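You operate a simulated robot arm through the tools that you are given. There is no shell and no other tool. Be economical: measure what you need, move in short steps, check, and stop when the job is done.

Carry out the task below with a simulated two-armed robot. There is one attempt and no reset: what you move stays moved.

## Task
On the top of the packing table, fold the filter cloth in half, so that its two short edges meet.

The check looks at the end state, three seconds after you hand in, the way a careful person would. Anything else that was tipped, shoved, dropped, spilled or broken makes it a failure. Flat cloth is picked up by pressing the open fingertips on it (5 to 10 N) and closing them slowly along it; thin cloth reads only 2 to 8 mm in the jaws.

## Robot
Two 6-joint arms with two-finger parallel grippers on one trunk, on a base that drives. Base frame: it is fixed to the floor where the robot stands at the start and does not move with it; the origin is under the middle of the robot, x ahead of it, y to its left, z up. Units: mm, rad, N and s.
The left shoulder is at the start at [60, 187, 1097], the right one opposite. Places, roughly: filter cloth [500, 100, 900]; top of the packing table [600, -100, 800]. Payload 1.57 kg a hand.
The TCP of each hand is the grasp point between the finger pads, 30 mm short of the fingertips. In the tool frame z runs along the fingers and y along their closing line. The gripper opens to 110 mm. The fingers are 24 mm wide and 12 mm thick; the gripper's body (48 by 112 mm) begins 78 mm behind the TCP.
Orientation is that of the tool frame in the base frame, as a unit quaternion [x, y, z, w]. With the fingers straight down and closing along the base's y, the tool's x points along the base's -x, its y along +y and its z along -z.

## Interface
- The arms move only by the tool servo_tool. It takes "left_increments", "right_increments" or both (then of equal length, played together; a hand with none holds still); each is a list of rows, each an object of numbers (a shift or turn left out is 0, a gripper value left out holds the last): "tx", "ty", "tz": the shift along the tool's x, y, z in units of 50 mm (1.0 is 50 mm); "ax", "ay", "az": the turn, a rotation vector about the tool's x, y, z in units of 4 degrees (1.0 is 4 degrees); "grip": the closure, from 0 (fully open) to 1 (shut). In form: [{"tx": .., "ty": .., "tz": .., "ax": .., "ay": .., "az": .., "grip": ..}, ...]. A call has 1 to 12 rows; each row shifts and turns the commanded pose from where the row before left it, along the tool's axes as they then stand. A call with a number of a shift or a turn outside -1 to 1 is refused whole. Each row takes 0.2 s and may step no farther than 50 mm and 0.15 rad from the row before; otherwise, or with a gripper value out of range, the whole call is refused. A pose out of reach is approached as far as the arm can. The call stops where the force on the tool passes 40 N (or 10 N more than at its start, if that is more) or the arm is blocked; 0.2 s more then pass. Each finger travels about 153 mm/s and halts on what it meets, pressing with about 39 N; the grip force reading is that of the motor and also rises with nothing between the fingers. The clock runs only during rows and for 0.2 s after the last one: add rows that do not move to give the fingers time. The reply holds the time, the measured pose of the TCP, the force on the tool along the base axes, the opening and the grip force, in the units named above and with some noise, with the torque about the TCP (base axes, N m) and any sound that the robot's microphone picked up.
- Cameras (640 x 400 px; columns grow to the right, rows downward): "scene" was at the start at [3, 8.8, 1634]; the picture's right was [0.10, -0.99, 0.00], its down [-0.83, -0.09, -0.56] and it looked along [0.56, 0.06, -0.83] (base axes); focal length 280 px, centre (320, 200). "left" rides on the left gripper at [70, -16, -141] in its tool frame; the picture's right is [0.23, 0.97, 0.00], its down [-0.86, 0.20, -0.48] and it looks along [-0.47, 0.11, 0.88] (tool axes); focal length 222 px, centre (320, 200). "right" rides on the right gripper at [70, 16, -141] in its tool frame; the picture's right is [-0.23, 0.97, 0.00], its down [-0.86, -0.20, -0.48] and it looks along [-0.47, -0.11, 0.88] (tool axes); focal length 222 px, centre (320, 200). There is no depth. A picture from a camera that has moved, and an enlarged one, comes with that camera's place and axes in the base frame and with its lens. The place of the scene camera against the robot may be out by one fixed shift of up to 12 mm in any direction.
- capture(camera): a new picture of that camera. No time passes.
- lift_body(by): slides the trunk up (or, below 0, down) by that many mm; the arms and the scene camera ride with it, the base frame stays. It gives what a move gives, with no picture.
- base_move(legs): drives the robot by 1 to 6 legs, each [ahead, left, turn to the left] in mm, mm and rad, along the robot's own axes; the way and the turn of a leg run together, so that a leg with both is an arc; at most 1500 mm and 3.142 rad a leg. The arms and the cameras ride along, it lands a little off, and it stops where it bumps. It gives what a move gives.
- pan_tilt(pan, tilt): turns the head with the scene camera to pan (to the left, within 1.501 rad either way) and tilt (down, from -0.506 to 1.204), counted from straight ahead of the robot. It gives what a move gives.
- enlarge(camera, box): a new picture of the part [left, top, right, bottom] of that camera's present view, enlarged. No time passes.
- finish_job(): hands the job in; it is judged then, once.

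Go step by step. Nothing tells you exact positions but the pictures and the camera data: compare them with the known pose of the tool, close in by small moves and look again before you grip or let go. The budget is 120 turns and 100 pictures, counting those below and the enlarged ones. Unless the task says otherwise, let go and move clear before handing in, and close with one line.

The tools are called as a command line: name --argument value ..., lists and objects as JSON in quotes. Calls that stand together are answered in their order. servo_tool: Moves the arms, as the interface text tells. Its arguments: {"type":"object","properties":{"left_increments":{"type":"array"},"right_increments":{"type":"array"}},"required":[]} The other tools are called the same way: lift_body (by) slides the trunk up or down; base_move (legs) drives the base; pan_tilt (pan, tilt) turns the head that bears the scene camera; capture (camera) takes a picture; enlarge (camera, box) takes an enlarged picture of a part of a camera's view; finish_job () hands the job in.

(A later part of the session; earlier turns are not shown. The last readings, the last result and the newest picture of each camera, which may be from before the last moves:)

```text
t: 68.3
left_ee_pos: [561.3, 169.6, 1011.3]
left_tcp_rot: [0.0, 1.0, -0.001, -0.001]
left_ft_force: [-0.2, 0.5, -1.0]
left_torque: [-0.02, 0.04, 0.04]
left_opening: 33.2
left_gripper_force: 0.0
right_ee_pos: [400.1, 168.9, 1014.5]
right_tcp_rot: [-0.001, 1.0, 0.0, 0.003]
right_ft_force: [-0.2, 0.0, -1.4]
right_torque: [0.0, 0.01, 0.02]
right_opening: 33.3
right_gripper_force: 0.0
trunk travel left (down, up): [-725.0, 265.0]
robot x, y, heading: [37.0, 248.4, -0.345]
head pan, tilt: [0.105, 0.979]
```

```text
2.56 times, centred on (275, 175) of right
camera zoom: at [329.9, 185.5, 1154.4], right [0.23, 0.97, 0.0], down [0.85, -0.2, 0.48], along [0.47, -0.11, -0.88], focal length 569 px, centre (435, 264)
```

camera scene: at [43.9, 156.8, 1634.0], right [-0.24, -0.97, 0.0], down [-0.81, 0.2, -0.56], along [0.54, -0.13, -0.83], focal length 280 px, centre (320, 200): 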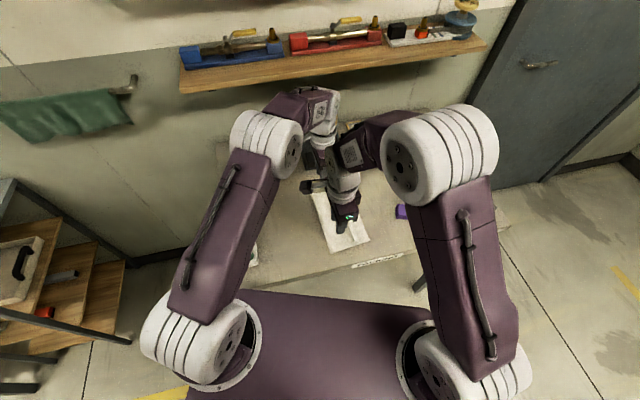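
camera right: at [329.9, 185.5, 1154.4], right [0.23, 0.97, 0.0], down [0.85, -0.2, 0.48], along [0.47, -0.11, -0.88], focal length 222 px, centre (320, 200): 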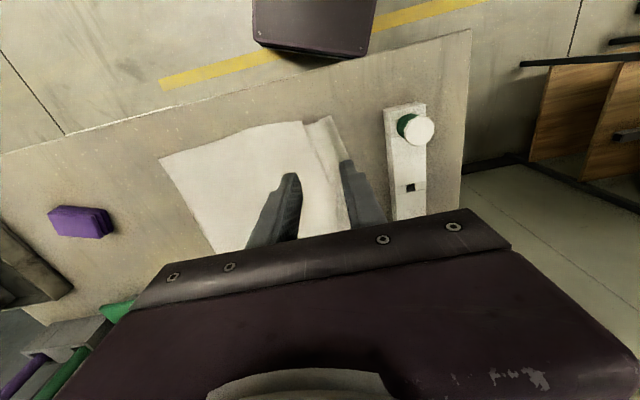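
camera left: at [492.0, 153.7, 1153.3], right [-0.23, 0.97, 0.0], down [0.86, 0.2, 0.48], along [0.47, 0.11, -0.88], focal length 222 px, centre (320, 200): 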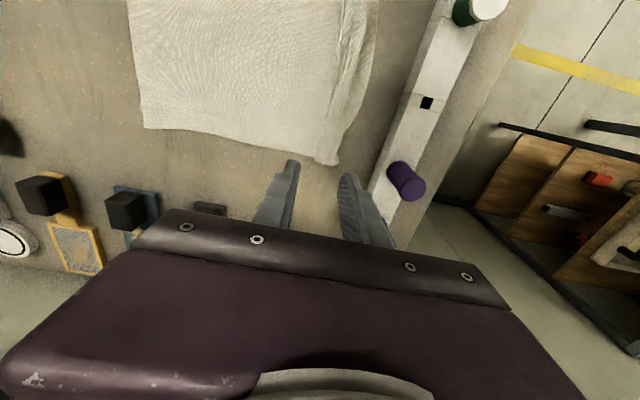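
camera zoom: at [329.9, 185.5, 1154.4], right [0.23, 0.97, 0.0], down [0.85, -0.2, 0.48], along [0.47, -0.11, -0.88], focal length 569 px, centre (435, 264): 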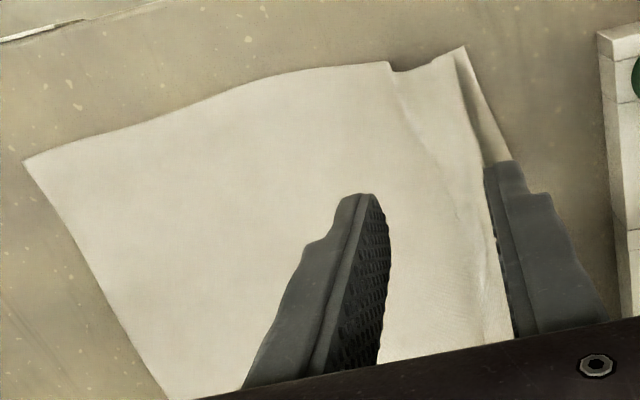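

The edge is back on the left but still pleated. I'll move both hands to the right to see how the pleats lie.

servo_tool --left_increments '[{"ty": -0.8, "tx": 0.4}, {"ty": -0.8, "tx": 0.4}, {}]' --right_increments '[{"ty": -0.8}, {"ty": -0.8}, {}]'

enlarge --camera "left" --box '[330, 20, 490, 180]'

enlarge --camera "right" --box '[330, 60, 490, 220]'

```text
t: 69.1
left_ee_pos: [523.3, 91.2, 1014.0]
left_tcp_rot: [-0.001, 1.0, -0.002, 0.001]
left_ft_force: [36.5, -6.1, -11.5]
left_torque: [1.11, 4.56, 1.07]
left_opening: 32.8
left_gripper_force: 0.0
right_ee_pos: [398.8, 92.0, 1014.6]
right_tcp_rot: [-0.001, 1.0, -0.002, 0.001]
right_ft_force: [-36.3, 6.7, 10.9]
right_torque: [-1.16, -6.08, -0.28]
right_opening: 33.0
right_gripper_force: 0.1
trunk travel left (down, up): [-725.0, 265.0]
robot x, y, heading: [39.7, 245.1, -0.346]
head pan, tilt: [0.105, 0.979]
```

```text
2.50 times, centred on (410, 100) of left
camera zoom: at [453.0, 76.1, 1154.6], right [-0.23, 0.97, 0.0], down [0.85, 0.2, 0.48], along [0.47, 0.11, -0.88], focal length 555 px, centre (95, 450)
```

zoom: 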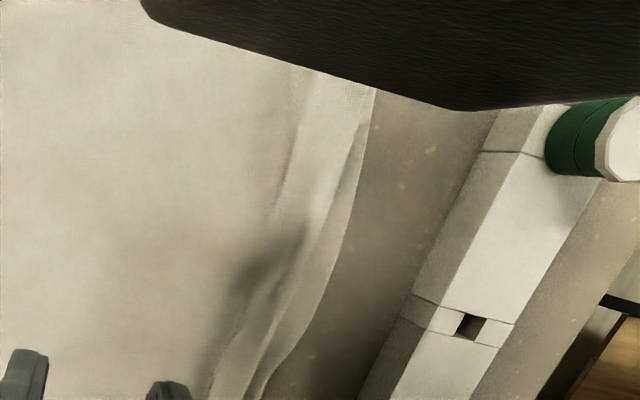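

```text
2.50 times, centred on (410, 140) of right
camera zoom: at [328.4, 108.6, 1155.0], right [0.23, 0.97, 0.0], down [0.85, -0.2, 0.48], along [0.47, -0.11, -0.88], focal length 555 px, centre (95, 350)
```

zoom: 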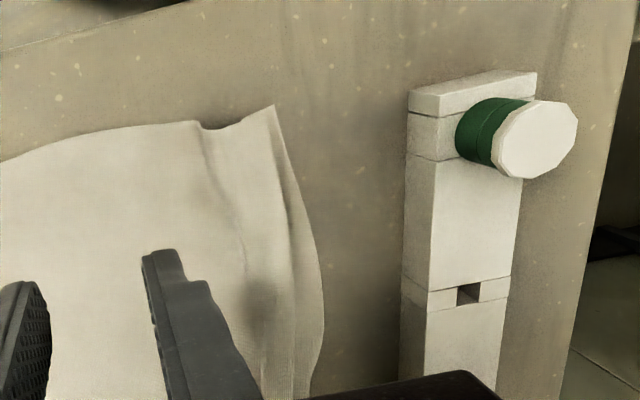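

The hands brushed each other there, so I move them apart. The edge looks tucked under by about 38 mm. I'll re-pinch it at the turned edge (outer finger off the cloth), lift so the strip hangs free, and set it down moving inward so it lies outward.

servo_tool --left_increments '[{"tx": -0.4}, {"tx": -0.35}, {"ty": 0.6}, {"ty": 0.7}, {"ty": 0.66}, {"grip": 0.73}, {"tz": 0.6}, {"tz": 0.6}, {"tz": 0.6}, {"tz": 0.5}, {}]' --right_increments '[{}, {"tx": -0.12}, {"ty": 0.6}, {"ty": 0.6}, {"ty": 0.7}, {"grip": 0.73}, {"tz": 0.6}, {"tz": 0.6}, {"tz": 0.6}, {"tz": 0.5}, {}]'

enlarge --camera "left" --box '[200, 60, 440, 220]'

enlarge --camera "right" --box '[200, 80, 440, 240]'

```text
t: 71.5
left_ee_pos: [557.9, 188.4, 898.6]
left_tcp_rot: [0.001, 1.0, -0.001, 0.0]
left_ft_force: [0.5, 0.4, 0.0]
left_torque: [0.02, -0.01, -0.01]
left_opening: 29.6
left_gripper_force: 0.0
right_ee_pos: [402.4, 185.0, 898.8]
right_tcp_rot: [-0.001, 1.0, 0.0, 0.004]
right_ft_force: [-0.3, 0.7, -0.9]
right_torque: [0.0, -0.02, 0.0]
right_opening: 29.7
right_gripper_force: 0.1
trunk travel left (down, up): [-725.0, 265.0]
robot x, y, heading: [35.8, 247.6, -0.351]
head pan, tilt: [0.105, 0.979]
```

```text
2.50 times, centred on (320, 140) of left
camera zoom: at [488.4, 172.4, 1038.8], right [-0.23, 0.97, 0.0], down [0.86, 0.2, 0.48], along [0.47, 0.11, -0.88], focal length 555 px, centre (320, 350)
```

zoom: 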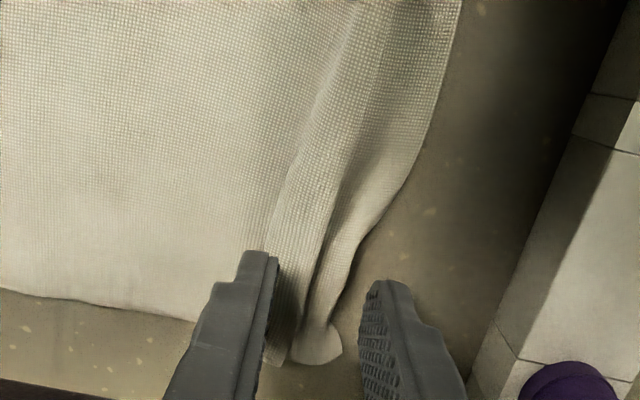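

```text
2.50 times, centred on (320, 160) of right
camera zoom: at [333.1, 200.9, 1040.1], right [0.23, 0.97, 0.0], down [0.85, -0.2, 0.48], along [0.47, -0.11, -0.87], focal length 555 px, centre (320, 300)
```

zoom: 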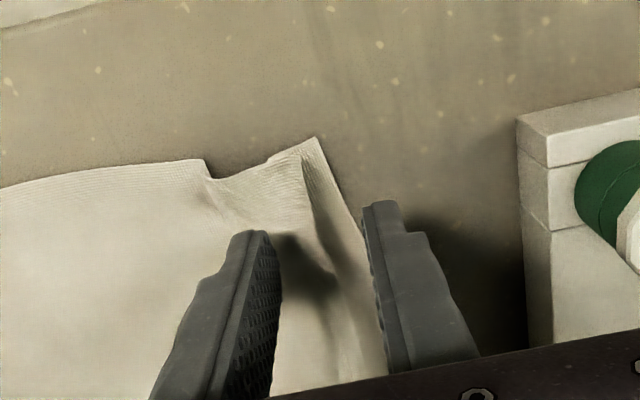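

On closer look the true edge is outermost (y≈202 far, ≈196 near), with a pleat inside it. I'll pinch just the outer 18 mm on both ends, and lifting should pull the pleat out.

servo_tool --left_increments '[{"ty": 0.13, "grip": 0.83}, {"tz": 0.1}, {"tz": 0.1}, {"tz": 0.08}, {}]' --right_increments '[{"ty": 0.1, "grip": 0.83}, {"tz": 0.1}, {"tz": 0.1}, {"tz": 0.08}, {}]'

enlarge --camera "left" --box '[200, 60, 440, 220]'

enlarge --camera "right" --box '[200, 80, 440, 240]'

```text
t: 72.7
left_ee_pos: [558.2, 195.5, 884.1]
left_tcp_rot: [0.001, 1.0, -0.001, 0.0]
left_ft_force: [-0.6, 0.2, -0.5]
left_torque: [-0.01, 0.01, -0.04]
left_opening: 18.7
left_gripper_force: 0.1
right_ee_pos: [403.6, 191.2, 885.5]
right_tcp_rot: [-0.002, 1.0, 0.0, 0.002]
right_ft_force: [1.0, 0.4, 1.0]
right_torque: [0.03, -0.02, 0.01]
right_opening: 18.6
right_gripper_force: 0.0
trunk travel left (down, up): [-725.0, 265.0]
robot x, y, heading: [35.1, 247.5, -0.345]
head pan, tilt: [0.105, 0.979]
```

```text
2.50 times, centred on (320, 140) of left
camera zoom: at [488.8, 178.2, 1025.4], right [-0.23, 0.97, 0.0], down [0.86, 0.2, 0.48], along [0.47, 0.11, -0.88], focal length 555 px, centre (320, 350)
```

zoom: 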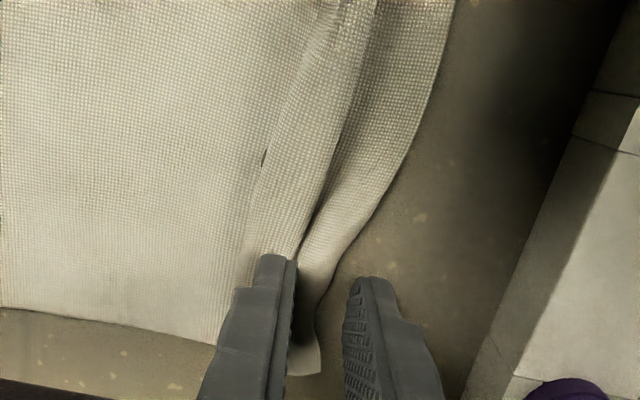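

```text
2.50 times, centred on (320, 160) of right
camera zoom: at [333.3, 205.9, 1026.3], right [0.23, 0.97, 0.0], down [0.85, -0.2, 0.48], along [0.47, -0.11, -0.88], focal length 555 px, centre (320, 300)
```

zoom: 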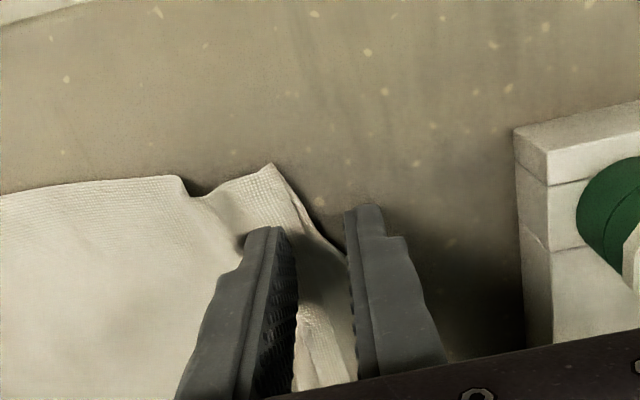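

servo_tool --left_increments '[{"tz": 0.03}, {}, {"grip": 0.86}, {"grip": 0.89}, {"grip": 0.92}, {"grip": 0.95}, {"grip": 0.98}, {"grip": 1.0}, {}, {}]' --right_increments '[{"tz": 0.05}, {}, {"grip": 0.86}, {"grip": 0.89}, {"grip": 0.92}, {"grip": 0.95}, {"grip": 0.98}, {"grip": 1.0}, {}, {}]'

servo_tool --left_increments '[{"tz": -0.3}, {"tz": -0.4}, {"tz": -0.4}, {"tz": -0.3}, {}]' --right_increments '[{"tz": -0.3}, {"tz": -0.4}, {"tz": -0.4}, {"tz": -0.3}, {}]'

capture --camera "left"

capture --camera "right"

```text
t: 74.9
left_ee_pos: [558.9, 194.1, 882.2]
left_tcp_rot: [0.001, 1.0, -0.001, 0.0]
left_ft_force: [0.3, -0.5, -0.5]
left_torque: [0.0, 0.02, -0.04]
left_opening: 2.1
left_gripper_force: 23.7
right_ee_pos: [404.9, 190.5, 883.1]
right_tcp_rot: [-0.001, 1.0, 0.0, 0.002]
right_ft_force: [-0.1, -1.2, 0.2]
right_torque: [0.01, 0.02, -0.02]
right_opening: 0.0
right_gripper_force: 20.7
trunk travel left (down, up): [-725.0, 265.0]
robot x, y, heading: [35.4, 247.7, -0.347]
head pan, tilt: [0.105, 0.979]
```

```text
t: 76.1
left_ee_pos: [559.2, 194.8, 952.2]
left_tcp_rot: [0.001, 1.0, -0.001, 0.0]
left_ft_force: [-0.2, 0.6, -0.6]
left_torque: [0.01, 0.0, -0.02]
left_opening: 2.3
left_gripper_force: 23.8
right_ee_pos: [404.7, 192.4, 953.1]
right_tcp_rot: [-0.001, 1.0, 0.0, 0.002]
right_ft_force: [0.9, 1.2, 0.1]
right_torque: [-0.05, 0.01, 0.02]
right_opening: 0.1
right_gripper_force: 21.4
trunk travel left (down, up): [-725.0, 265.0]
robot x, y, heading: [34.1, 243.5, -0.346]
head pan, tilt: [0.105, 0.979]
```

```text
29 pictures are left
camera left: at [489.6, 178.5, 1093.3], right [-0.23, 0.97, 0.0], down [0.86, 0.2, 0.48], along [0.47, 0.11, -0.88], focal length 222 px, centre (320, 200)
```

left: 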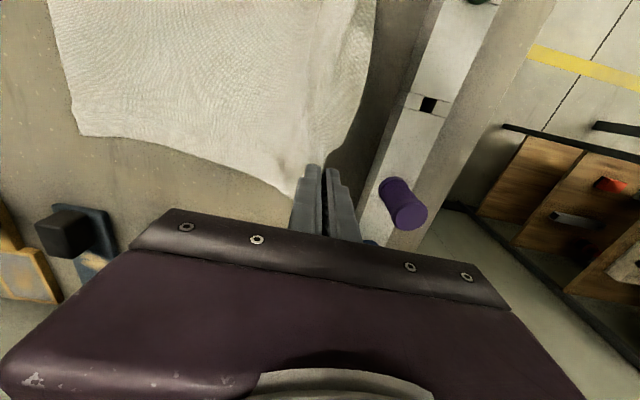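

```text
28 pictures are left
camera right: at [334.8, 208.2, 1093.7], right [0.23, 0.97, 0.0], down [0.85, -0.2, 0.48], along [0.47, -0.11, -0.88], focal length 222 px, centre (320, 200)
```

right: 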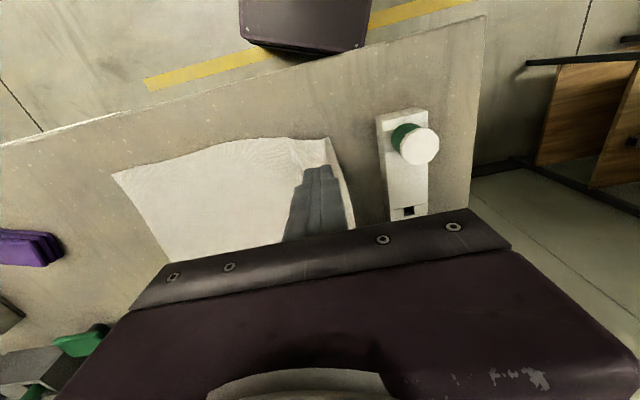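

The left has the edge and the pleat there has pulled out, but the right missed. I'll look at the near corner before re-pinching.

servo_tool --right_increments '[{"grip": 0.8}, {"ty": -0.8}, {"tz": -0.3}, {}]'

enlarge --camera "right" --box '[200, 80, 440, 240]'

```text
t: 77.1
left_ee_pos: [559.1, 194.0, 952.6]
left_tcp_rot: [0.002, 1.0, -0.001, 0.0]
left_ft_force: [0.2, 0.5, 0.3]
left_torque: [0.03, 0.02, 0.01]
left_opening: 2.3
left_gripper_force: 23.7
right_ee_pos: [404.7, 152.0, 968.5]
right_tcp_rot: [-0.001, 1.0, 0.001, 0.002]
right_ft_force: [0.3, 0.0, 0.1]
right_torque: [0.03, 0.0, 0.01]
right_opening: 21.8
right_gripper_force: 0.0
trunk travel left (down, up): [-725.0, 265.0]
robot x, y, heading: [36.0, 245.6, -0.346]
head pan, tilt: [0.105, 0.979]
```

```text
2.50 times, centred on (320, 160) of right
camera zoom: at [334.5, 169.0, 1108.7], right [0.23, 0.97, 0.0], down [0.85, -0.2, 0.48], along [0.47, -0.11, -0.88], focal length 555 px, centre (320, 300)
```

zoom: 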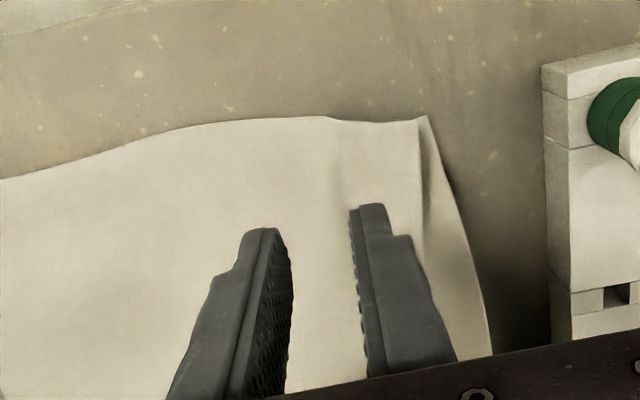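

I'll lower the left hand most of the way, and pinch the near corner again with firmer pressure at TCP y≈197.

servo_tool --left_increments '[{"tz": 0.3}, {"tz": 0.3}, {"tz": 0.3}, {}, {}, {}, {}, {}]' --right_increments '[{"ty": 0.5, "grip": 0.78}, {"ty": 0.4}, {"tz": 0.5}, {"tz": 0.5}, {"tz": 0.4}, {"tz": 0.2}, {"tz": 0.08}, {}]'

enlarge --camera "right" --box '[200, 80, 440, 240]'

```text
t: 78.9
left_ee_pos: [558.7, 194.9, 907.3]
left_tcp_rot: [0.001, 1.0, -0.001, 0.0]
left_ft_force: [-0.3, -0.4, 0.3]
left_torque: [0.0, -0.01, 0.0]
left_opening: 2.4
left_gripper_force: 24.0
right_ee_pos: [404.3, 194.7, 883.0]
right_tcp_rot: [-0.001, 1.0, 0.0, 0.003]
right_ft_force: [0.6, 0.6, 0.8]
right_torque: [0.04, 0.05, 0.0]
right_opening: 24.0
right_gripper_force: 0.1
trunk travel left (down, up): [-725.0, 265.0]
robot x, y, heading: [39.6, 250.5, -0.348]
head pan, tilt: [0.105, 0.979]
```

```text
2.50 times, centred on (320, 160) of right
camera zoom: at [334.1, 211.1, 1023.7], right [0.23, 0.97, 0.0], down [0.85, -0.2, 0.48], along [0.47, -0.11, -0.88], focal length 555 px, centre (320, 300)
```

zoom: 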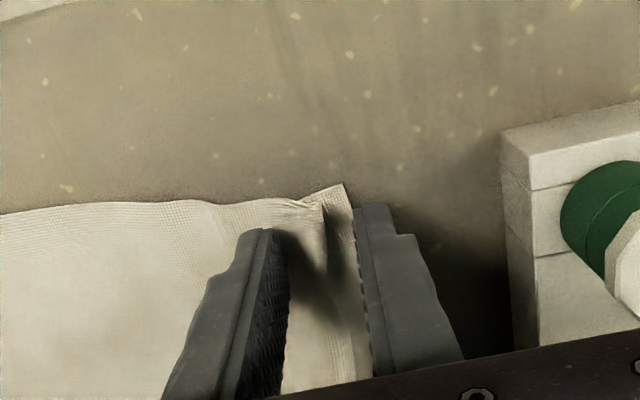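

The near edge now lies between the fingers, with the outer finger just off it. I press a bit and close.

servo_tool --right_increments '[{"tz": 0.03}, {"tz": 0.01}, {}]'

```text
t: 79.7
left_ee_pos: [557.8, 194.4, 908.1]
left_tcp_rot: [0.0, 1.0, -0.001, 0.0]
left_ft_force: [-0.6, -0.1, 0.9]
left_torque: [0.03, -0.02, -0.01]
left_opening: 2.3
left_gripper_force: 23.5
right_ee_pos: [405.0, 194.9, 881.7]
right_tcp_rot: [-0.001, 1.0, -0.001, 0.003]
right_ft_force: [0.1, -0.9, 2.4]
right_torque: [-0.06, 0.02, 0.01]
right_opening: 24.0
right_gripper_force: 0.2
trunk travel left (down, up): [-725.0, 265.0]
robot x, y, heading: [39.3, 245.0, -0.348]
head pan, tilt: [0.105, 0.979]
```

servo_tool --right_increments '[{"tz": 0.015}, {}, {"grip": 0.82}, {"grip": 0.86}, {"grip": 0.9}, {"grip": 0.93}, {"grip": 0.96}, {"grip": 0.98}, {"grip": 1.0}, {}, {}]'

servo_tool --right_increments '[{"tz": -0.2}, {"tz": -0.25}, {}]'

enlarge --camera "right" --box '[200, 80, 440, 240]'

```text
t: 82.1
left_ee_pos: [556.2, 193.6, 908.3]
left_tcp_rot: [0.001, 1.0, -0.001, 0.0]
left_ft_force: [0.8, 0.0, -0.3]
left_torque: [0.02, 0.02, 0.0]
left_opening: 2.3
left_gripper_force: 23.4
right_ee_pos: [403.7, 195.9, 880.7]
right_tcp_rot: [-0.001, 1.0, 0.0, 0.004]
right_ft_force: [2.6, -4.2, 24.2]
right_torque: [-0.22, 0.07, 0.01]
right_opening: 3.1
right_gripper_force: 24.1
trunk travel left (down, up): [-725.0, 265.0]
robot x, y, heading: [37.3, 247.0, -0.353]
head pan, tilt: [0.105, 0.979]
```

```text
t: 82.9
left_ee_pos: [558.6, 194.9, 907.6]
left_tcp_rot: [0.001, 1.0, -0.001, 0.0]
left_ft_force: [-0.6, -0.1, 0.5]
left_torque: [-0.02, 0.02, -0.01]
left_opening: 2.1
left_gripper_force: 23.6
right_ee_pos: [405.0, 195.5, 904.3]
right_tcp_rot: [0.0, 1.0, 0.0, 0.003]
right_ft_force: [0.9, 0.0, 0.1]
right_torque: [0.04, -0.02, 0.0]
right_opening: 3.4
right_gripper_force: 24.4
trunk travel left (down, up): [-725.0, 265.0]
robot x, y, heading: [37.9, 245.1, -0.348]
head pan, tilt: [0.105, 0.979]
```

```text
2.50 times, centred on (320, 160) of right
camera zoom: at [334.1, 211.3, 1043.8], right [0.23, 0.97, 0.0], down [0.85, -0.2, 0.48], along [0.47, -0.11, -0.88], focal length 555 px, centre (320, 300)
```

zoom: 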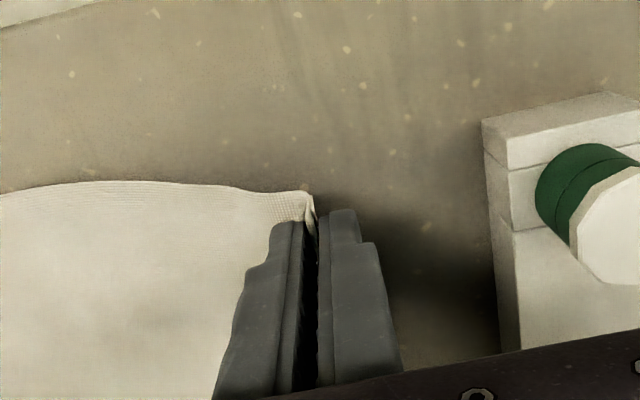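

Both corners are held right at the edge with almost nothing beyond the fingers. I lift both and check the strip and the right edge.

servo_tool --left_increments '[{"tz": -0.3}, {"tz": -0.3}, {"tz": -0.2, "ty": -0.2}, {"ty": -0.2}, {}]' --right_increments '[{"tz": -0.3}, {"tz": -0.3}, {"tz": -0.26, "ty": -0.2}, {"ty": -0.2}, {}]'

capture --camera "left"

capture --camera "right"

```text
t: 84.1
left_ee_pos: [558.6, 175.1, 948.6]
left_tcp_rot: [0.0, 1.0, 0.0, 0.0]
left_ft_force: [0.3, -0.6, -0.4]
left_torque: [0.0, -0.01, 0.0]
left_opening: 2.1
left_gripper_force: 23.7
right_ee_pos: [405.5, 176.0, 948.3]
right_tcp_rot: [-0.001, 1.0, 0.001, 0.004]
right_ft_force: [-0.1, -0.5, -0.9]
right_torque: [0.0, 0.0, 0.02]
right_opening: 3.2
right_gripper_force: 24.3
trunk travel left (down, up): [-725.0, 265.0]
robot x, y, heading: [35.0, 247.6, -0.354]
head pan, tilt: [0.105, 0.979]
```

```text
24 pictures are left
camera left: at [488.5, 159.0, 1088.8], right [-0.23, 0.97, 0.0], down [0.86, 0.2, 0.48], along [0.47, 0.11, -0.88], focal length 222 px, centre (320, 200)
```

left: 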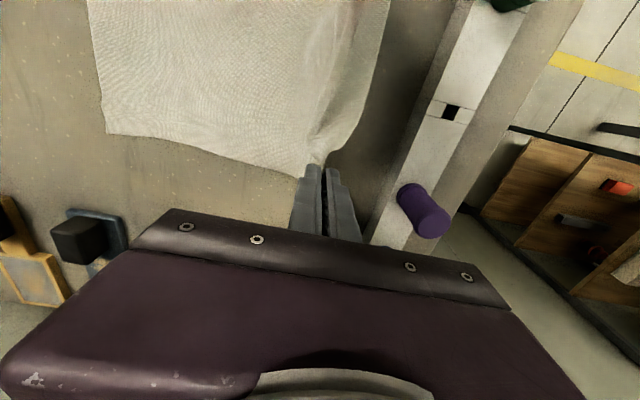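

```text
23 pictures are left
camera right: at [334.8, 192.1, 1087.5], right [0.23, 0.97, 0.0], down [0.85, -0.2, 0.48], along [0.47, -0.11, -0.88], focal length 222 px, centre (320, 200)
```

right: 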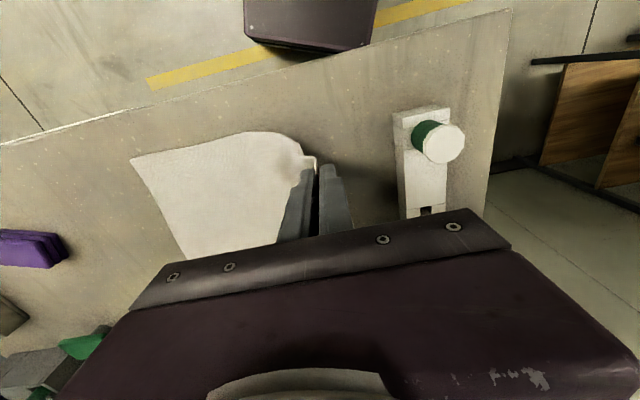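

The cloth is held cleanly, and the right edge now runs about (589, -48) to (362, -27). I raise a bit more and drive 140 mm to the right.

servo_tool --left_increments '[{"tz": -0.25}, {"tz": -0.25}, {}]' --right_increments '[{"tz": -0.25}, {"tz": -0.25}, {}]'

base_move --legs '[[48, -132, 0]]'

capture --camera "left"

capture --camera "right"

```text
t: 84.9
left_ee_pos: [559.8, 174.9, 973.3]
left_tcp_rot: [0.001, 1.0, 0.0, 0.001]
left_ft_force: [0.1, 0.5, 0.3]
left_torque: [-0.02, 0.01, 0.03]
left_opening: 2.5
left_gripper_force: 23.7
right_ee_pos: [405.1, 175.6, 972.2]
right_tcp_rot: [-0.001, 1.0, 0.0, 0.003]
right_ft_force: [-0.1, -0.3, 0.2]
right_torque: [0.02, 0.0, 0.02]
right_opening: 3.1
right_gripper_force: 24.2
trunk travel left (down, up): [-725.0, 265.0]
robot x, y, heading: [39.1, 246.2, -0.35]
head pan, tilt: [0.105, 0.979]
```

```text
t: 86.2
left_ee_pos: [557.5, 35.1, 972.5]
left_tcp_rot: [0.0, 1.0, -0.002, 0.0]
left_ft_force: [0.3, 0.1, 0.1]
left_torque: [-0.02, 0.0, -0.01]
left_opening: 2.1
left_gripper_force: 23.6
right_ee_pos: [404.0, 34.7, 971.7]
right_tcp_rot: [-0.002, 1.0, -0.001, 0.003]
right_ft_force: [-0.4, 0.3, -0.1]
right_torque: [-0.01, 0.02, 0.02]
right_opening: 3.2
right_gripper_force: 24.6
trunk travel left (down, up): [-725.0, 265.0]
robot x, y, heading: [34.6, 99.6, -0.347]
head pan, tilt: [0.105, 0.979]
```

```text
22 pictures are left
camera left: at [489.0, 18.8, 1113.2], right [-0.23, 0.97, 0.0], down [0.86, 0.2, 0.48], along [0.47, 0.11, -0.88], focal length 222 px, centre (320, 200)
```

left: 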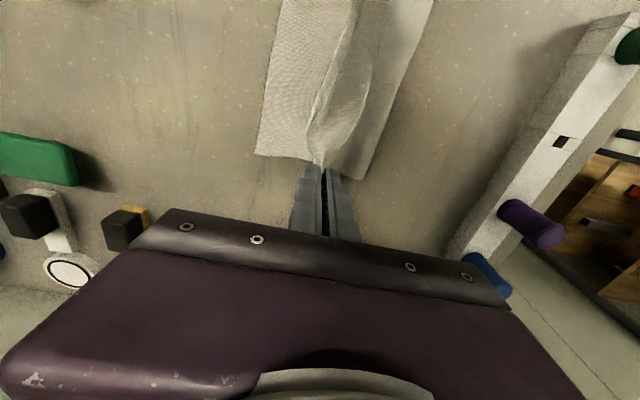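

```text
21 pictures are left
camera right: at [333.8, 51.2, 1112.6], right [0.22, 0.97, 0.0], down [0.85, -0.2, 0.48], along [0.47, -0.11, -0.88], focal length 222 px, centre (320, 200)
```

right: 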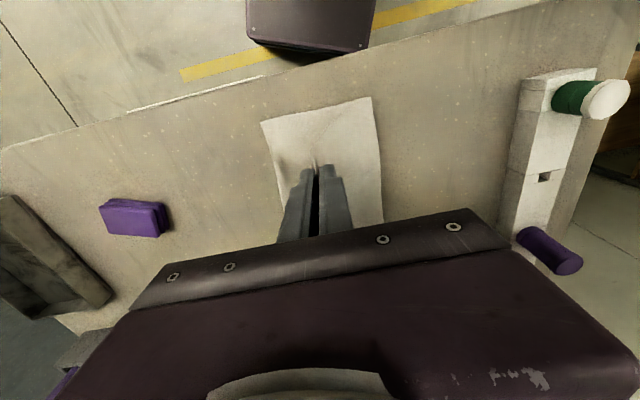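

The fold is over with the crease straight at y≈94–100. The right edge runs from (585, -38) to (363, -22). I'll lower onto it while spreading the hands slightly, to tip height about 15 mm.

servo_tool --left_increments '[{"ty": -0.13, "tz": 0.19}, {"ty": -0.13, "tz": 0.19}, {"ty": -0.13, "tz": 0.19}, {"ty": -0.13, "tz": 0.19}, {"ty": -0.13, "tz": 0.19}, {"ty": -0.13, "tz": 0.19}, {"ty": -0.13, "tz": 0.19}, {"ty": -0.13, "tz": 0.19}, {}]' --right_increments '[{"ty": -0.09, "tz": 0.19, "tx": 0.045}, {"ty": -0.09, "tz": 0.19, "tx": 0.045}, {"ty": -0.09, "tz": 0.19, "tx": 0.045}, {"ty": -0.09, "tz": 0.19, "tx": 0.045}, {"ty": -0.09, "tz": 0.19, "tx": 0.045}, {"ty": -0.09, "tz": 0.19, "tx": 0.045}, {"ty": -0.09, "tz": 0.19, "tx": 0.045}, {"ty": -0.09, "tz": 0.19, "tx": 0.045}, {}]'

enlarge --camera "left" --box '[200, 0, 480, 220]'

enlarge --camera "right" --box '[200, 80, 440, 240]'

```text
t: 88.2
left_ee_pos: [557.9, -18.1, 897.6]
left_tcp_rot: [0.0, 1.0, -0.002, 0.0]
left_ft_force: [-1.8, 0.8, 0.4]
left_torque: [0.0, 0.05, -0.01]
left_opening: 2.2
left_gripper_force: 24.3
right_ee_pos: [387.9, -2.1, 896.3]
right_tcp_rot: [-0.002, 1.0, 0.0, 0.004]
right_ft_force: [2.1, -0.7, 0.0]
right_torque: [0.01, -0.08, 0.0]
right_opening: 3.3
right_gripper_force: 24.6
trunk travel left (down, up): [-725.0, 265.0]
robot x, y, heading: [36.6, 100.4, -0.344]
head pan, tilt: [0.105, 0.979]
```

```text
1.82 times, centred on (340, 110) of left
camera zoom: at [488.8, -34.0, 1037.4], right [-0.23, 0.97, 0.0], down [0.86, 0.2, 0.48], along [0.47, 0.11, -0.88], focal length 404 px, centre (284, 364)
```

zoom: 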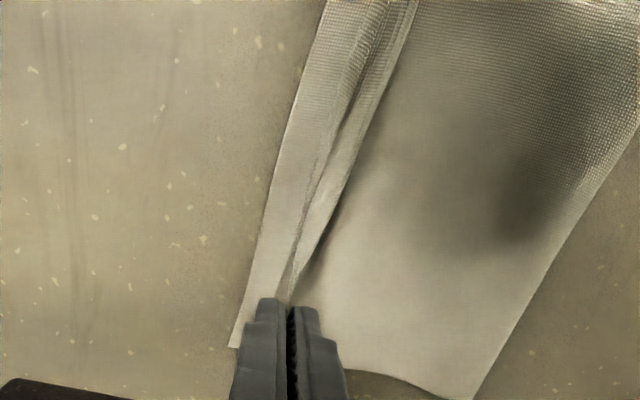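

```text
2.50 times, centred on (320, 160) of right
camera zoom: at [315.7, 13.7, 1036.6], right [0.22, 0.97, 0.0], down [0.85, -0.2, 0.48], along [0.47, -0.11, -0.87], focal length 555 px, centre (320, 300)
```

zoom: 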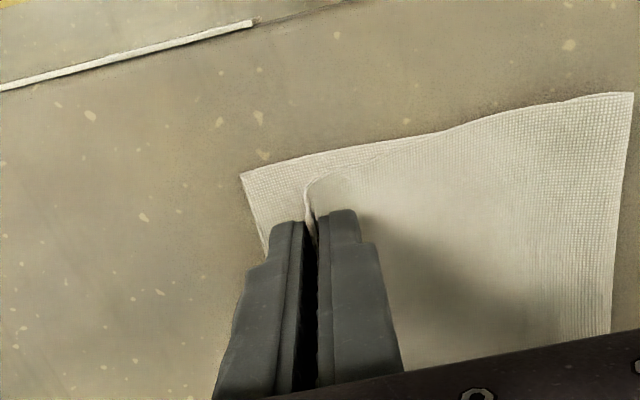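

Both edges are just about aligned and only a short lip is held. I release slowly and rise clear.

servo_tool --left_increments '[{"tz": 0.08}, {"grip": 0.95}, {"grip": 0.9}, {"grip": 0.85}, {"grip": 0.8}, {}, {"tz": -0.2}, {"tz": -0.4}, {"tz": -0.8}, {"tz": -0.9}, {}]' --right_increments '[{"tz": 0.08}, {"grip": 0.95}, {"grip": 0.9}, {"grip": 0.85}, {"grip": 0.8}, {}, {"tz": -0.2}, {"tz": -0.4}, {"tz": -0.8}, {"tz": -0.9}, {}]'

enlarge --camera "left" --box '[200, 0, 480, 220]'

enlarge --camera "right" --box '[200, 80, 440, 240]'

```text
t: 90.6
left_ee_pos: [558.4, -18.5, 1009.8]
left_tcp_rot: [0.0, 1.0, 0.0, 0.0]
left_ft_force: [1.2, 0.2, -0.4]
left_torque: [0.0, 0.05, 0.03]
left_opening: 22.1
left_gripper_force: 0.0
right_ee_pos: [388.5, -4.6, 1007.6]
right_tcp_rot: [-0.002, 1.0, 0.0, 0.003]
right_ft_force: [0.6, 0.0, -1.3]
right_torque: [0.0, 0.0, 0.01]
right_opening: 21.8
right_gripper_force: 0.0
trunk travel left (down, up): [-725.0, 265.0]
robot x, y, heading: [39.0, 104.2, -0.344]
head pan, tilt: [0.105, 0.979]
```

```text
1.82 times, centred on (340, 110) of left
camera zoom: at [489.5, -34.7, 1150.2], right [-0.23, 0.97, 0.0], down [0.86, 0.2, 0.48], along [0.46, 0.11, -0.88], focal length 404 px, centre (284, 364)
```

zoom: 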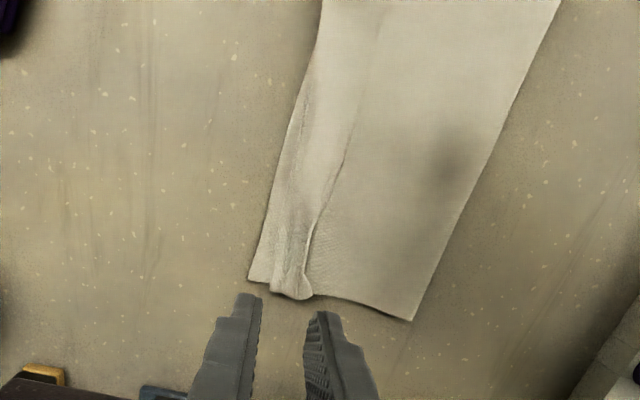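

```text
2.50 times, centred on (320, 160) of right
camera zoom: at [318.2, 11.3, 1147.7], right [0.22, 0.97, 0.0], down [0.85, -0.2, 0.48], along [0.47, -0.11, -0.88], focal length 555 px, centre (320, 300)
```

zoom: 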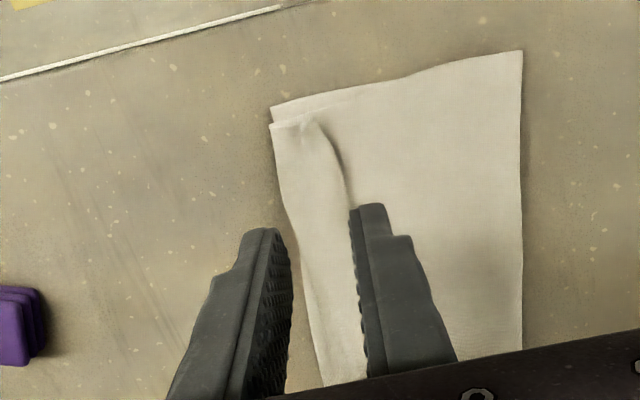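

The hinge lies on the lower edge, but a lip of about 20–30 mm is turned back on top. I'll try to unroll it. The right hand (closed) anchors the layers at (400, 45), while one left finger presses lightly on the lip near its free edge and drags it to the right.

servo_tool --left_increments '[{"ty": -0.3, "grip": 0.46}, {"tz": 0.6}, {"tz": 0.6}, {"tz": 0.6}, {"tz": 0.4}, {"tz": 0.1}, {"tz": 0.06}, {}]' --right_increments '[{"ty": 0.5, "tx": -0.2, "grip": 1.0}, {"ty": 0.5}, {"tz": 0.6}, {"tz": 0.6}, {"tz": 0.6}, {"tz": 0.4}, {"tz": 0.2}, {"tz": 0.06}]'

```text
t: 92.4
left_ee_pos: [563.2, -26.2, 887.7]
left_tcp_rot: [-0.008, 1.0, -0.001, 0.0]
left_ft_force: [0.6, -0.3, -0.6]
left_torque: [0.01, 0.0, 0.01]
left_opening: 59.6
left_gripper_force: 0.2
right_ee_pos: [396.7, 43.6, 885.6]
right_tcp_rot: [0.004, 1.0, 0.0, 0.002]
right_ft_force: [0.7, -0.5, 0.4]
right_torque: [0.0, -0.01, 0.0]
right_opening: 0.0
right_gripper_force: 21.5
trunk travel left (down, up): [-725.0, 265.0]
robot x, y, heading: [33.9, 101.6, -0.347]
head pan, tilt: [0.105, 0.979]
```

servo_tool --left_increments '[{"ty": -0.15}, {"tz": 0.06}, {"tz": 0.03}, {}]' --right_increments '[{"tz": 0.06}, {"tz": 0.03}, {}, {}]'

enlarge --camera "left" --box '[200, 40, 440, 220]'

```text
t: 93.1
left_ee_pos: [567.9, -30.0, 892.5]
left_tcp_rot: [-0.015, 1.0, -0.004, 0.005]
left_ft_force: [0.0, 0.5, 0.7]
left_torque: [0.02, 0.02, 0.01]
left_opening: 59.7
left_gripper_force: 0.1
right_ee_pos: [395.6, 41.0, 881.0]
right_tcp_rot: [0.006, 1.0, -0.001, 0.002]
right_ft_force: [-0.6, 3.4, 30.9]
right_torque: [0.17, 0.17, 0.0]
right_opening: 0.0
right_gripper_force: 21.3
trunk travel left (down, up): [-725.0, 265.0]
robot x, y, heading: [41.0, 99.1, -0.347]
head pan, tilt: [0.105, 0.979]
stopped in row 3 (right hand): the force on the tool passed its limit (the readings are from after the stop); the commanded pose is now the measured one
```

```text
2.22 times, centred on (320, 130) of left
camera zoom: at [497.0, -47.4, 1032.8], right [-0.26, 0.97, -0.01], down [0.84, 0.23, 0.49], along [0.47, 0.12, -0.87], focal length 494 px, centre (320, 356)
```

zoom: 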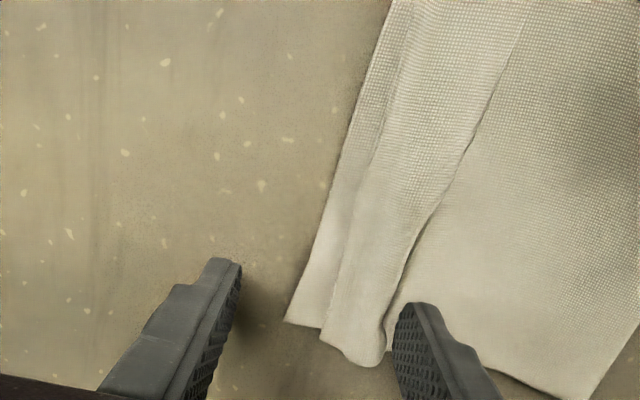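

The two arms disturb each other in that pose. I'll back the right hand off. The left view shows the lip's free edge curled up a little with a gap beneath, so I'll put the left finger just outside that edge, low but not pressing, and push it over.

servo_tool --right_increments '[{"tz": -0.4}, {"tz": -0.8}, {"tz": -0.8}, {"ty": -0.8}, {"ty": -0.8}, {}]'

servo_tool --left_increments '[{"ty": 0.3, "az": 0.4}, {}, {}]'

```text
t: 94.5
left_ee_pos: [567.6, -31.9, 889.5]
left_tcp_rot: [-0.013, 1.0, -0.002, 0.002]
left_ft_force: [0.7, -0.7, 0.3]
left_torque: [-0.03, -0.01, 0.02]
left_opening: 59.6
left_gripper_force: 0.0
right_ee_pos: [395.7, -37.1, 979.5]
right_tcp_rot: [0.004, 1.0, -0.001, 0.002]
right_ft_force: [0.1, -0.5, -0.3]
right_torque: [-0.04, -0.01, 0.0]
right_opening: 0.0
right_gripper_force: 21.1
trunk travel left (down, up): [-725.0, 265.0]
robot x, y, heading: [39.5, 99.9, -0.342]
head pan, tilt: [0.105, 0.979]
```

```text
t: 95.3
left_ee_pos: [566.3, -16.7, 888.4]
left_tcp_rot: [0.0, 1.0, -0.002, 0.003]
left_ft_force: [-0.5, 0.2, 0.6]
left_torque: [0.02, -0.01, -0.05]
left_opening: 59.5
left_gripper_force: 0.2
right_ee_pos: [394.8, -38.8, 978.9]
right_tcp_rot: [0.006, 1.0, -0.001, 0.001]
right_ft_force: [0.1, -0.9, -0.3]
right_torque: [0.01, -0.01, 0.03]
right_opening: 0.0
right_gripper_force: 21.5
trunk travel left (down, up): [-725.0, 265.0]
robot x, y, heading: [36.8, 105.7, -0.348]
head pan, tilt: [0.105, 0.979]
```

servo_tool --left_increments '[{"ty": 0.06}, {"tz": 0.05}, {"tz": 0.04}, {"ty": -0.15}, {"ty": -0.15}, {"ty": -0.15}, {"ty": -0.15}, {}]'

enlarge --camera "left" --box '[200, 40, 440, 220]'

```text
t: 97.1
left_ee_pos: [568.3, -43.1, 885.6]
left_tcp_rot: [0.0, 1.0, -0.002, 0.002]
left_ft_force: [0.2, 0.7, 0.3]
left_torque: [0.0, 0.0, 0.02]
left_opening: 59.5
left_gripper_force: 0.1
right_ee_pos: [396.1, -39.2, 979.1]
right_tcp_rot: [0.006, 1.0, -0.002, 0.001]
right_ft_force: [0.4, -0.7, -0.4]
right_torque: [0.01, 0.01, -0.01]
right_opening: 0.0
right_gripper_force: 20.5
trunk travel left (down, up): [-725.0, 265.0]
robot x, y, heading: [37.0, 100.1, -0.344]
head pan, tilt: [0.105, 0.979]
```

```text
2.22 times, centred on (320, 130) of left
camera zoom: at [497.4, -58.1, 1025.7], right [-0.23, 0.97, -0.01], down [0.85, 0.2, 0.48], along [0.47, 0.1, -0.88], focal length 494 px, centre (320, 356)
```

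zoom: 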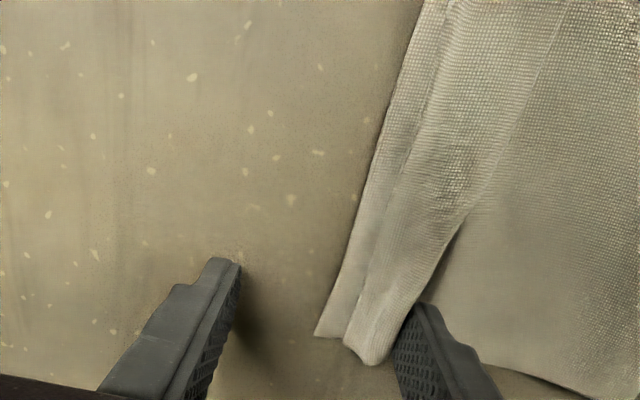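

It works: the finger is pushing the lip's edge toward the fold without dragging the layers. I continue the sweep.

servo_tool --left_increments '[{"ty": -0.12}, {"ty": -0.12}, {"ty": -0.12}, {"ty": -0.12}, {"ty": -0.12}, {"ty": -0.12}, {}]'

enlarge --camera "left" --box '[200, 40, 440, 220]'

```text
t: 98.7
left_ee_pos: [567.0, -79.9, 885.1]
left_tcp_rot: [0.0, 1.0, -0.003, 0.003]
left_ft_force: [-0.4, -0.1, 0.0]
left_torque: [-0.02, -0.04, -0.01]
left_opening: 59.3
left_gripper_force: 0.1
right_ee_pos: [395.5, -38.6, 978.8]
right_tcp_rot: [0.006, 1.0, -0.001, 0.002]
right_ft_force: [-0.2, 0.2, -0.3]
right_torque: [0.01, 0.02, -0.01]
right_opening: 0.0
right_gripper_force: 22.0
trunk travel left (down, up): [-725.0, 265.0]
robot x, y, heading: [35.8, 104.6, -0.348]
head pan, tilt: [0.105, 0.979]
```

```text
2.22 times, centred on (320, 130) of left
camera zoom: at [497.2, -94.7, 1025.0], right [-0.23, 0.97, -0.01], down [0.85, 0.2, 0.48], along [0.47, 0.1, -0.88], focal length 494 px, centre (320, 356)
```

zoom: 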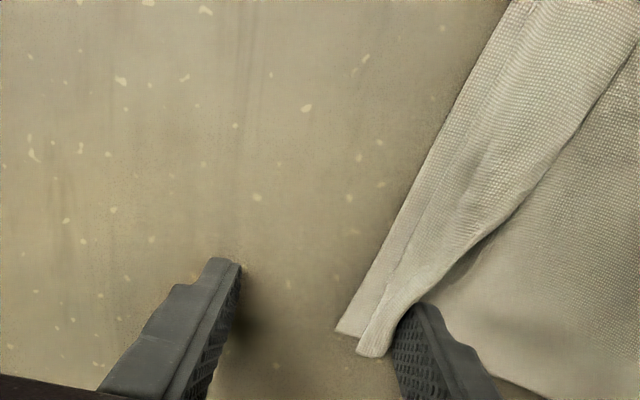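

The push now drags the whole corner (to y≈-71), so I stop. The lip is narrow and standing at the left finger, so I close the gripper on its crest and lift a little. Then I'll set it down low and pulled taut so only a short, springy lip remains.

servo_tool --left_increments '[{"ty": 0.1, "grip": 0.55}, {"ty": 0.1, "grip": 0.64}, {"ty": 0.1, "grip": 0.73}, {"ty": 0.1, "grip": 0.82}, {}, {"grip": 0.88}, {"grip": 0.94}, {"grip": 1.0}, {}, {"tz": -0.2}, {"tz": -0.3}, {}]'

enlarge --camera "left" --box '[200, 40, 440, 220]'

```text
t: 101.3
left_ee_pos: [567.6, -58.4, 909.5]
left_tcp_rot: [-0.001, 1.0, -0.003, 0.002]
left_ft_force: [0.5, 0.1, -0.4]
left_torque: [-0.02, -0.02, 0.01]
left_opening: 2.4
left_gripper_force: 23.8
right_ee_pos: [395.0, -39.6, 977.8]
right_tcp_rot: [0.006, 1.0, 0.0, 0.0]
right_ft_force: [0.3, 0.1, 0.7]
right_torque: [0.02, -0.01, 0.01]
right_opening: 0.0
right_gripper_force: 21.1
trunk travel left (down, up): [-725.0, 265.0]
robot x, y, heading: [37.5, 103.4, -0.341]
head pan, tilt: [0.105, 0.979]
```

```text
2.22 times, centred on (320, 130) of left
camera zoom: at [497.6, -74.6, 1050.6], right [-0.23, 0.97, -0.01], down [0.85, 0.2, 0.48], along [0.47, 0.1, -0.88], focal length 494 px, centre (320, 356)
```

zoom: 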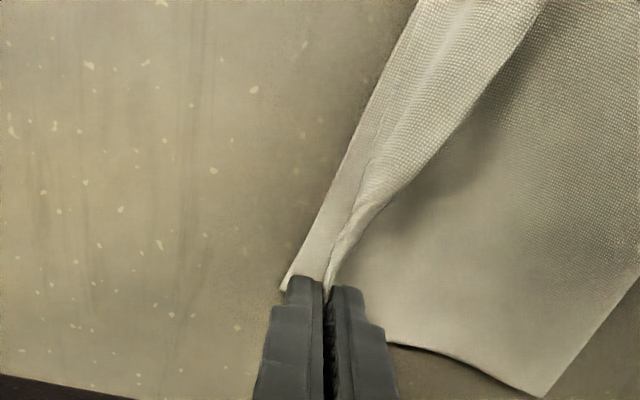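

The far lip is held nearly at the edge. Now I look at the near end with the right camera, to do the same there.

enlarge --camera "right" --box '[200, 60, 460, 240]'

```text
2.22 times, centred on (330, 150) of right
camera zoom: at [325.7, -21.3, 1119.3], right [0.24, 0.97, 0.0], down [0.85, -0.21, 0.48], along [0.47, -0.12, -0.88], focal length 494 px, centre (298, 311)
```

zoom: 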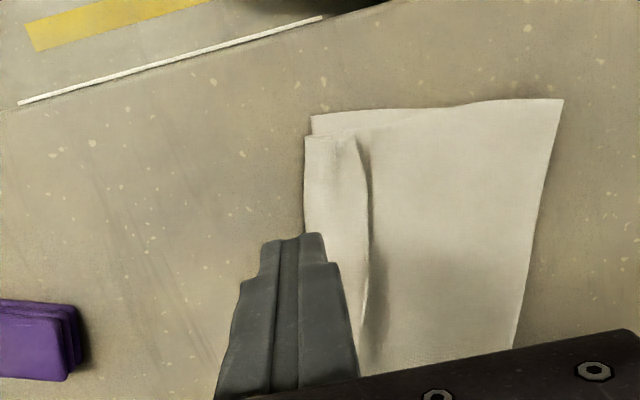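

The near lip runs from y≈-33 to its raised edge at y≈-3. I do the same with the right hand: finger down just outside the edge, push it in a little, then pinch the crest.

servo_tool --right_increments '[{"ty": 0.32, "grip": 0.46, "ax": 0, "az": -0.1}, {"tz": 0.6}, {"tz": 0.6}, {"tz": 0.4}, {"tz": 0.2}, {"tz": 0.08}, {"ty": -0.15}, {"ty": -0.15}, {"ty": -0.15}, {}]'

servo_tool --right_increments '[{"ty": 0.1, "grip": 0.55}, {"ty": 0.1, "grip": 0.64}, {"ty": 0.1, "grip": 0.73}, {"ty": 0.1, "grip": 0.82}, {}, {"grip": 0.88}, {"grip": 0.94}, {"grip": 1.0}, {}, {"tz": -0.2}, {"tz": -0.3}, {}]'

enlarge --camera "right" --box '[200, 60, 460, 240]'

```text
t: 103.5
left_ee_pos: [567.9, -59.1, 910.7]
left_tcp_rot: [-0.001, 1.0, -0.002, 0.002]
left_ft_force: [0.7, -0.2, 0.5]
left_torque: [-0.01, -0.01, 0.0]
left_opening: 2.8
left_gripper_force: 23.8
right_ee_pos: [395.1, -46.9, 885.8]
right_tcp_rot: [0.003, 1.0, -0.001, 0.002]
right_ft_force: [0.5, -1.1, 0.7]
right_torque: [-0.01, 0.03, -0.02]
right_opening: 59.9
right_gripper_force: 0.1
trunk travel left (down, up): [-725.0, 265.0]
robot x, y, heading: [36.8, 100.0, -0.346]
head pan, tilt: [0.105, 0.979]
```

```text
t: 106.1
left_ee_pos: [567.8, -59.2, 909.4]
left_tcp_rot: [0.0, 1.0, -0.003, 0.003]
left_ft_force: [0.8, 0.3, -0.7]
left_torque: [-0.02, -0.03, -0.01]
left_opening: 2.0
left_gripper_force: 24.2
right_ee_pos: [395.5, -28.4, 910.7]
right_tcp_rot: [0.002, 1.0, -0.002, 0.002]
right_ft_force: [-0.7, -0.6, -0.3]
right_torque: [-0.01, 0.01, -0.02]
right_opening: 1.6
right_gripper_force: 23.2
trunk travel left (down, up): [-725.0, 265.0]
robot x, y, heading: [33.4, 104.5, -0.351]
head pan, tilt: [0.105, 0.979]
```

```text
2.22 times, centred on (330, 150) of right
camera zoom: at [325.2, -10.0, 1051.2], right [0.23, 0.97, 0.0], down [0.85, -0.2, 0.48], along [0.47, -0.11, -0.88], focal length 494 px, centre (298, 311)
```

zoom: 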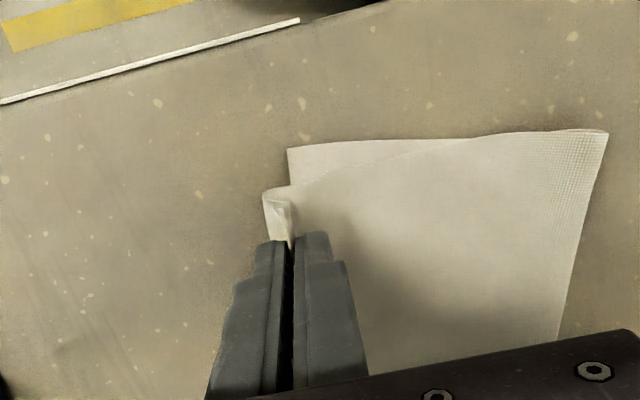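

Both ends of the edge are held. I lower while pulling about 22 mm to the right, so the layer lies flat up to the fingertips. Then I come back to line up with the lower edge before letting go.

servo_tool --left_increments '[{"ty": -0.1, "tz": 0.1}, {"ty": -0.1, "tz": 0.1}, {"ty": -0.1, "tz": 0.1}, {"ty": -0.1, "tz": 0.1}, {"ty": -0.05, "tz": 0.1}, {}, {"ty": 0.1}, {"ty": 0.1}, {}]' --right_increments '[{"ty": -0.1, "tz": 0.1}, {"ty": -0.1, "tz": 0.1}, {"ty": -0.1, "tz": 0.1}, {"ty": -0.1, "tz": 0.1}, {"ty": -0.05, "tz": 0.1}, {}, {"ty": 0.15}, {"ty": 0.15}, {}]'

enlarge --camera "left" --box '[200, 0, 480, 220]'

enlarge --camera "right" --box '[200, 60, 460, 240]'

```text
t: 108.1
left_ee_pos: [567.2, -72.1, 884.8]
left_tcp_rot: [0.0, 1.0, -0.003, 0.003]
left_ft_force: [-0.3, 0.3, -0.2]
left_torque: [-0.02, 0.01, -0.01]
left_opening: 2.7
left_gripper_force: 23.4
right_ee_pos: [396.5, -33.3, 885.8]
right_tcp_rot: [0.002, 1.0, -0.001, 0.0]
right_ft_force: [-0.2, 0.8, 0.4]
right_torque: [0.0, -0.01, -0.02]
right_opening: 1.7
right_gripper_force: 24.0
trunk travel left (down, up): [-725.0, 265.0]
robot x, y, heading: [36.3, 106.0, -0.346]
head pan, tilt: [0.105, 0.979]
```

```text
1.82 times, centred on (340, 110) of left
camera zoom: at [496.7, -87.5, 1025.2], right [-0.23, 0.97, -0.01], down [0.85, 0.2, 0.48], along [0.47, 0.1, -0.88], focal length 404 px, centre (284, 364)
```

zoom: 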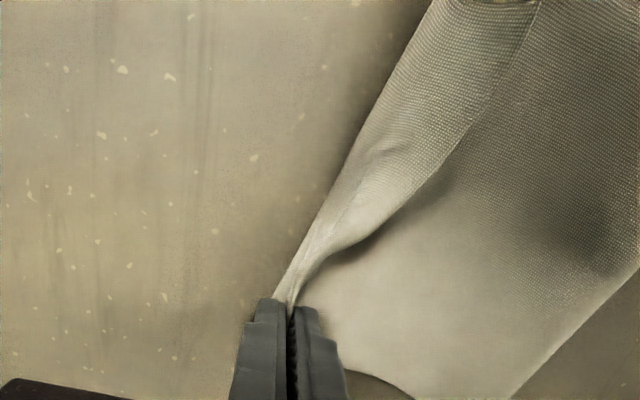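

```text
2.22 times, centred on (330, 150) of right
camera zoom: at [326.5, -16.6, 1026.8], right [0.23, 0.97, 0.0], down [0.85, -0.2, 0.48], along [0.47, -0.11, -0.88], focal length 494 px, centre (298, 311)
```

zoom: 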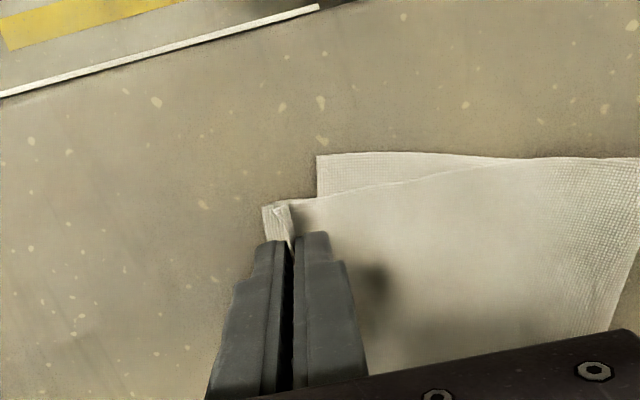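

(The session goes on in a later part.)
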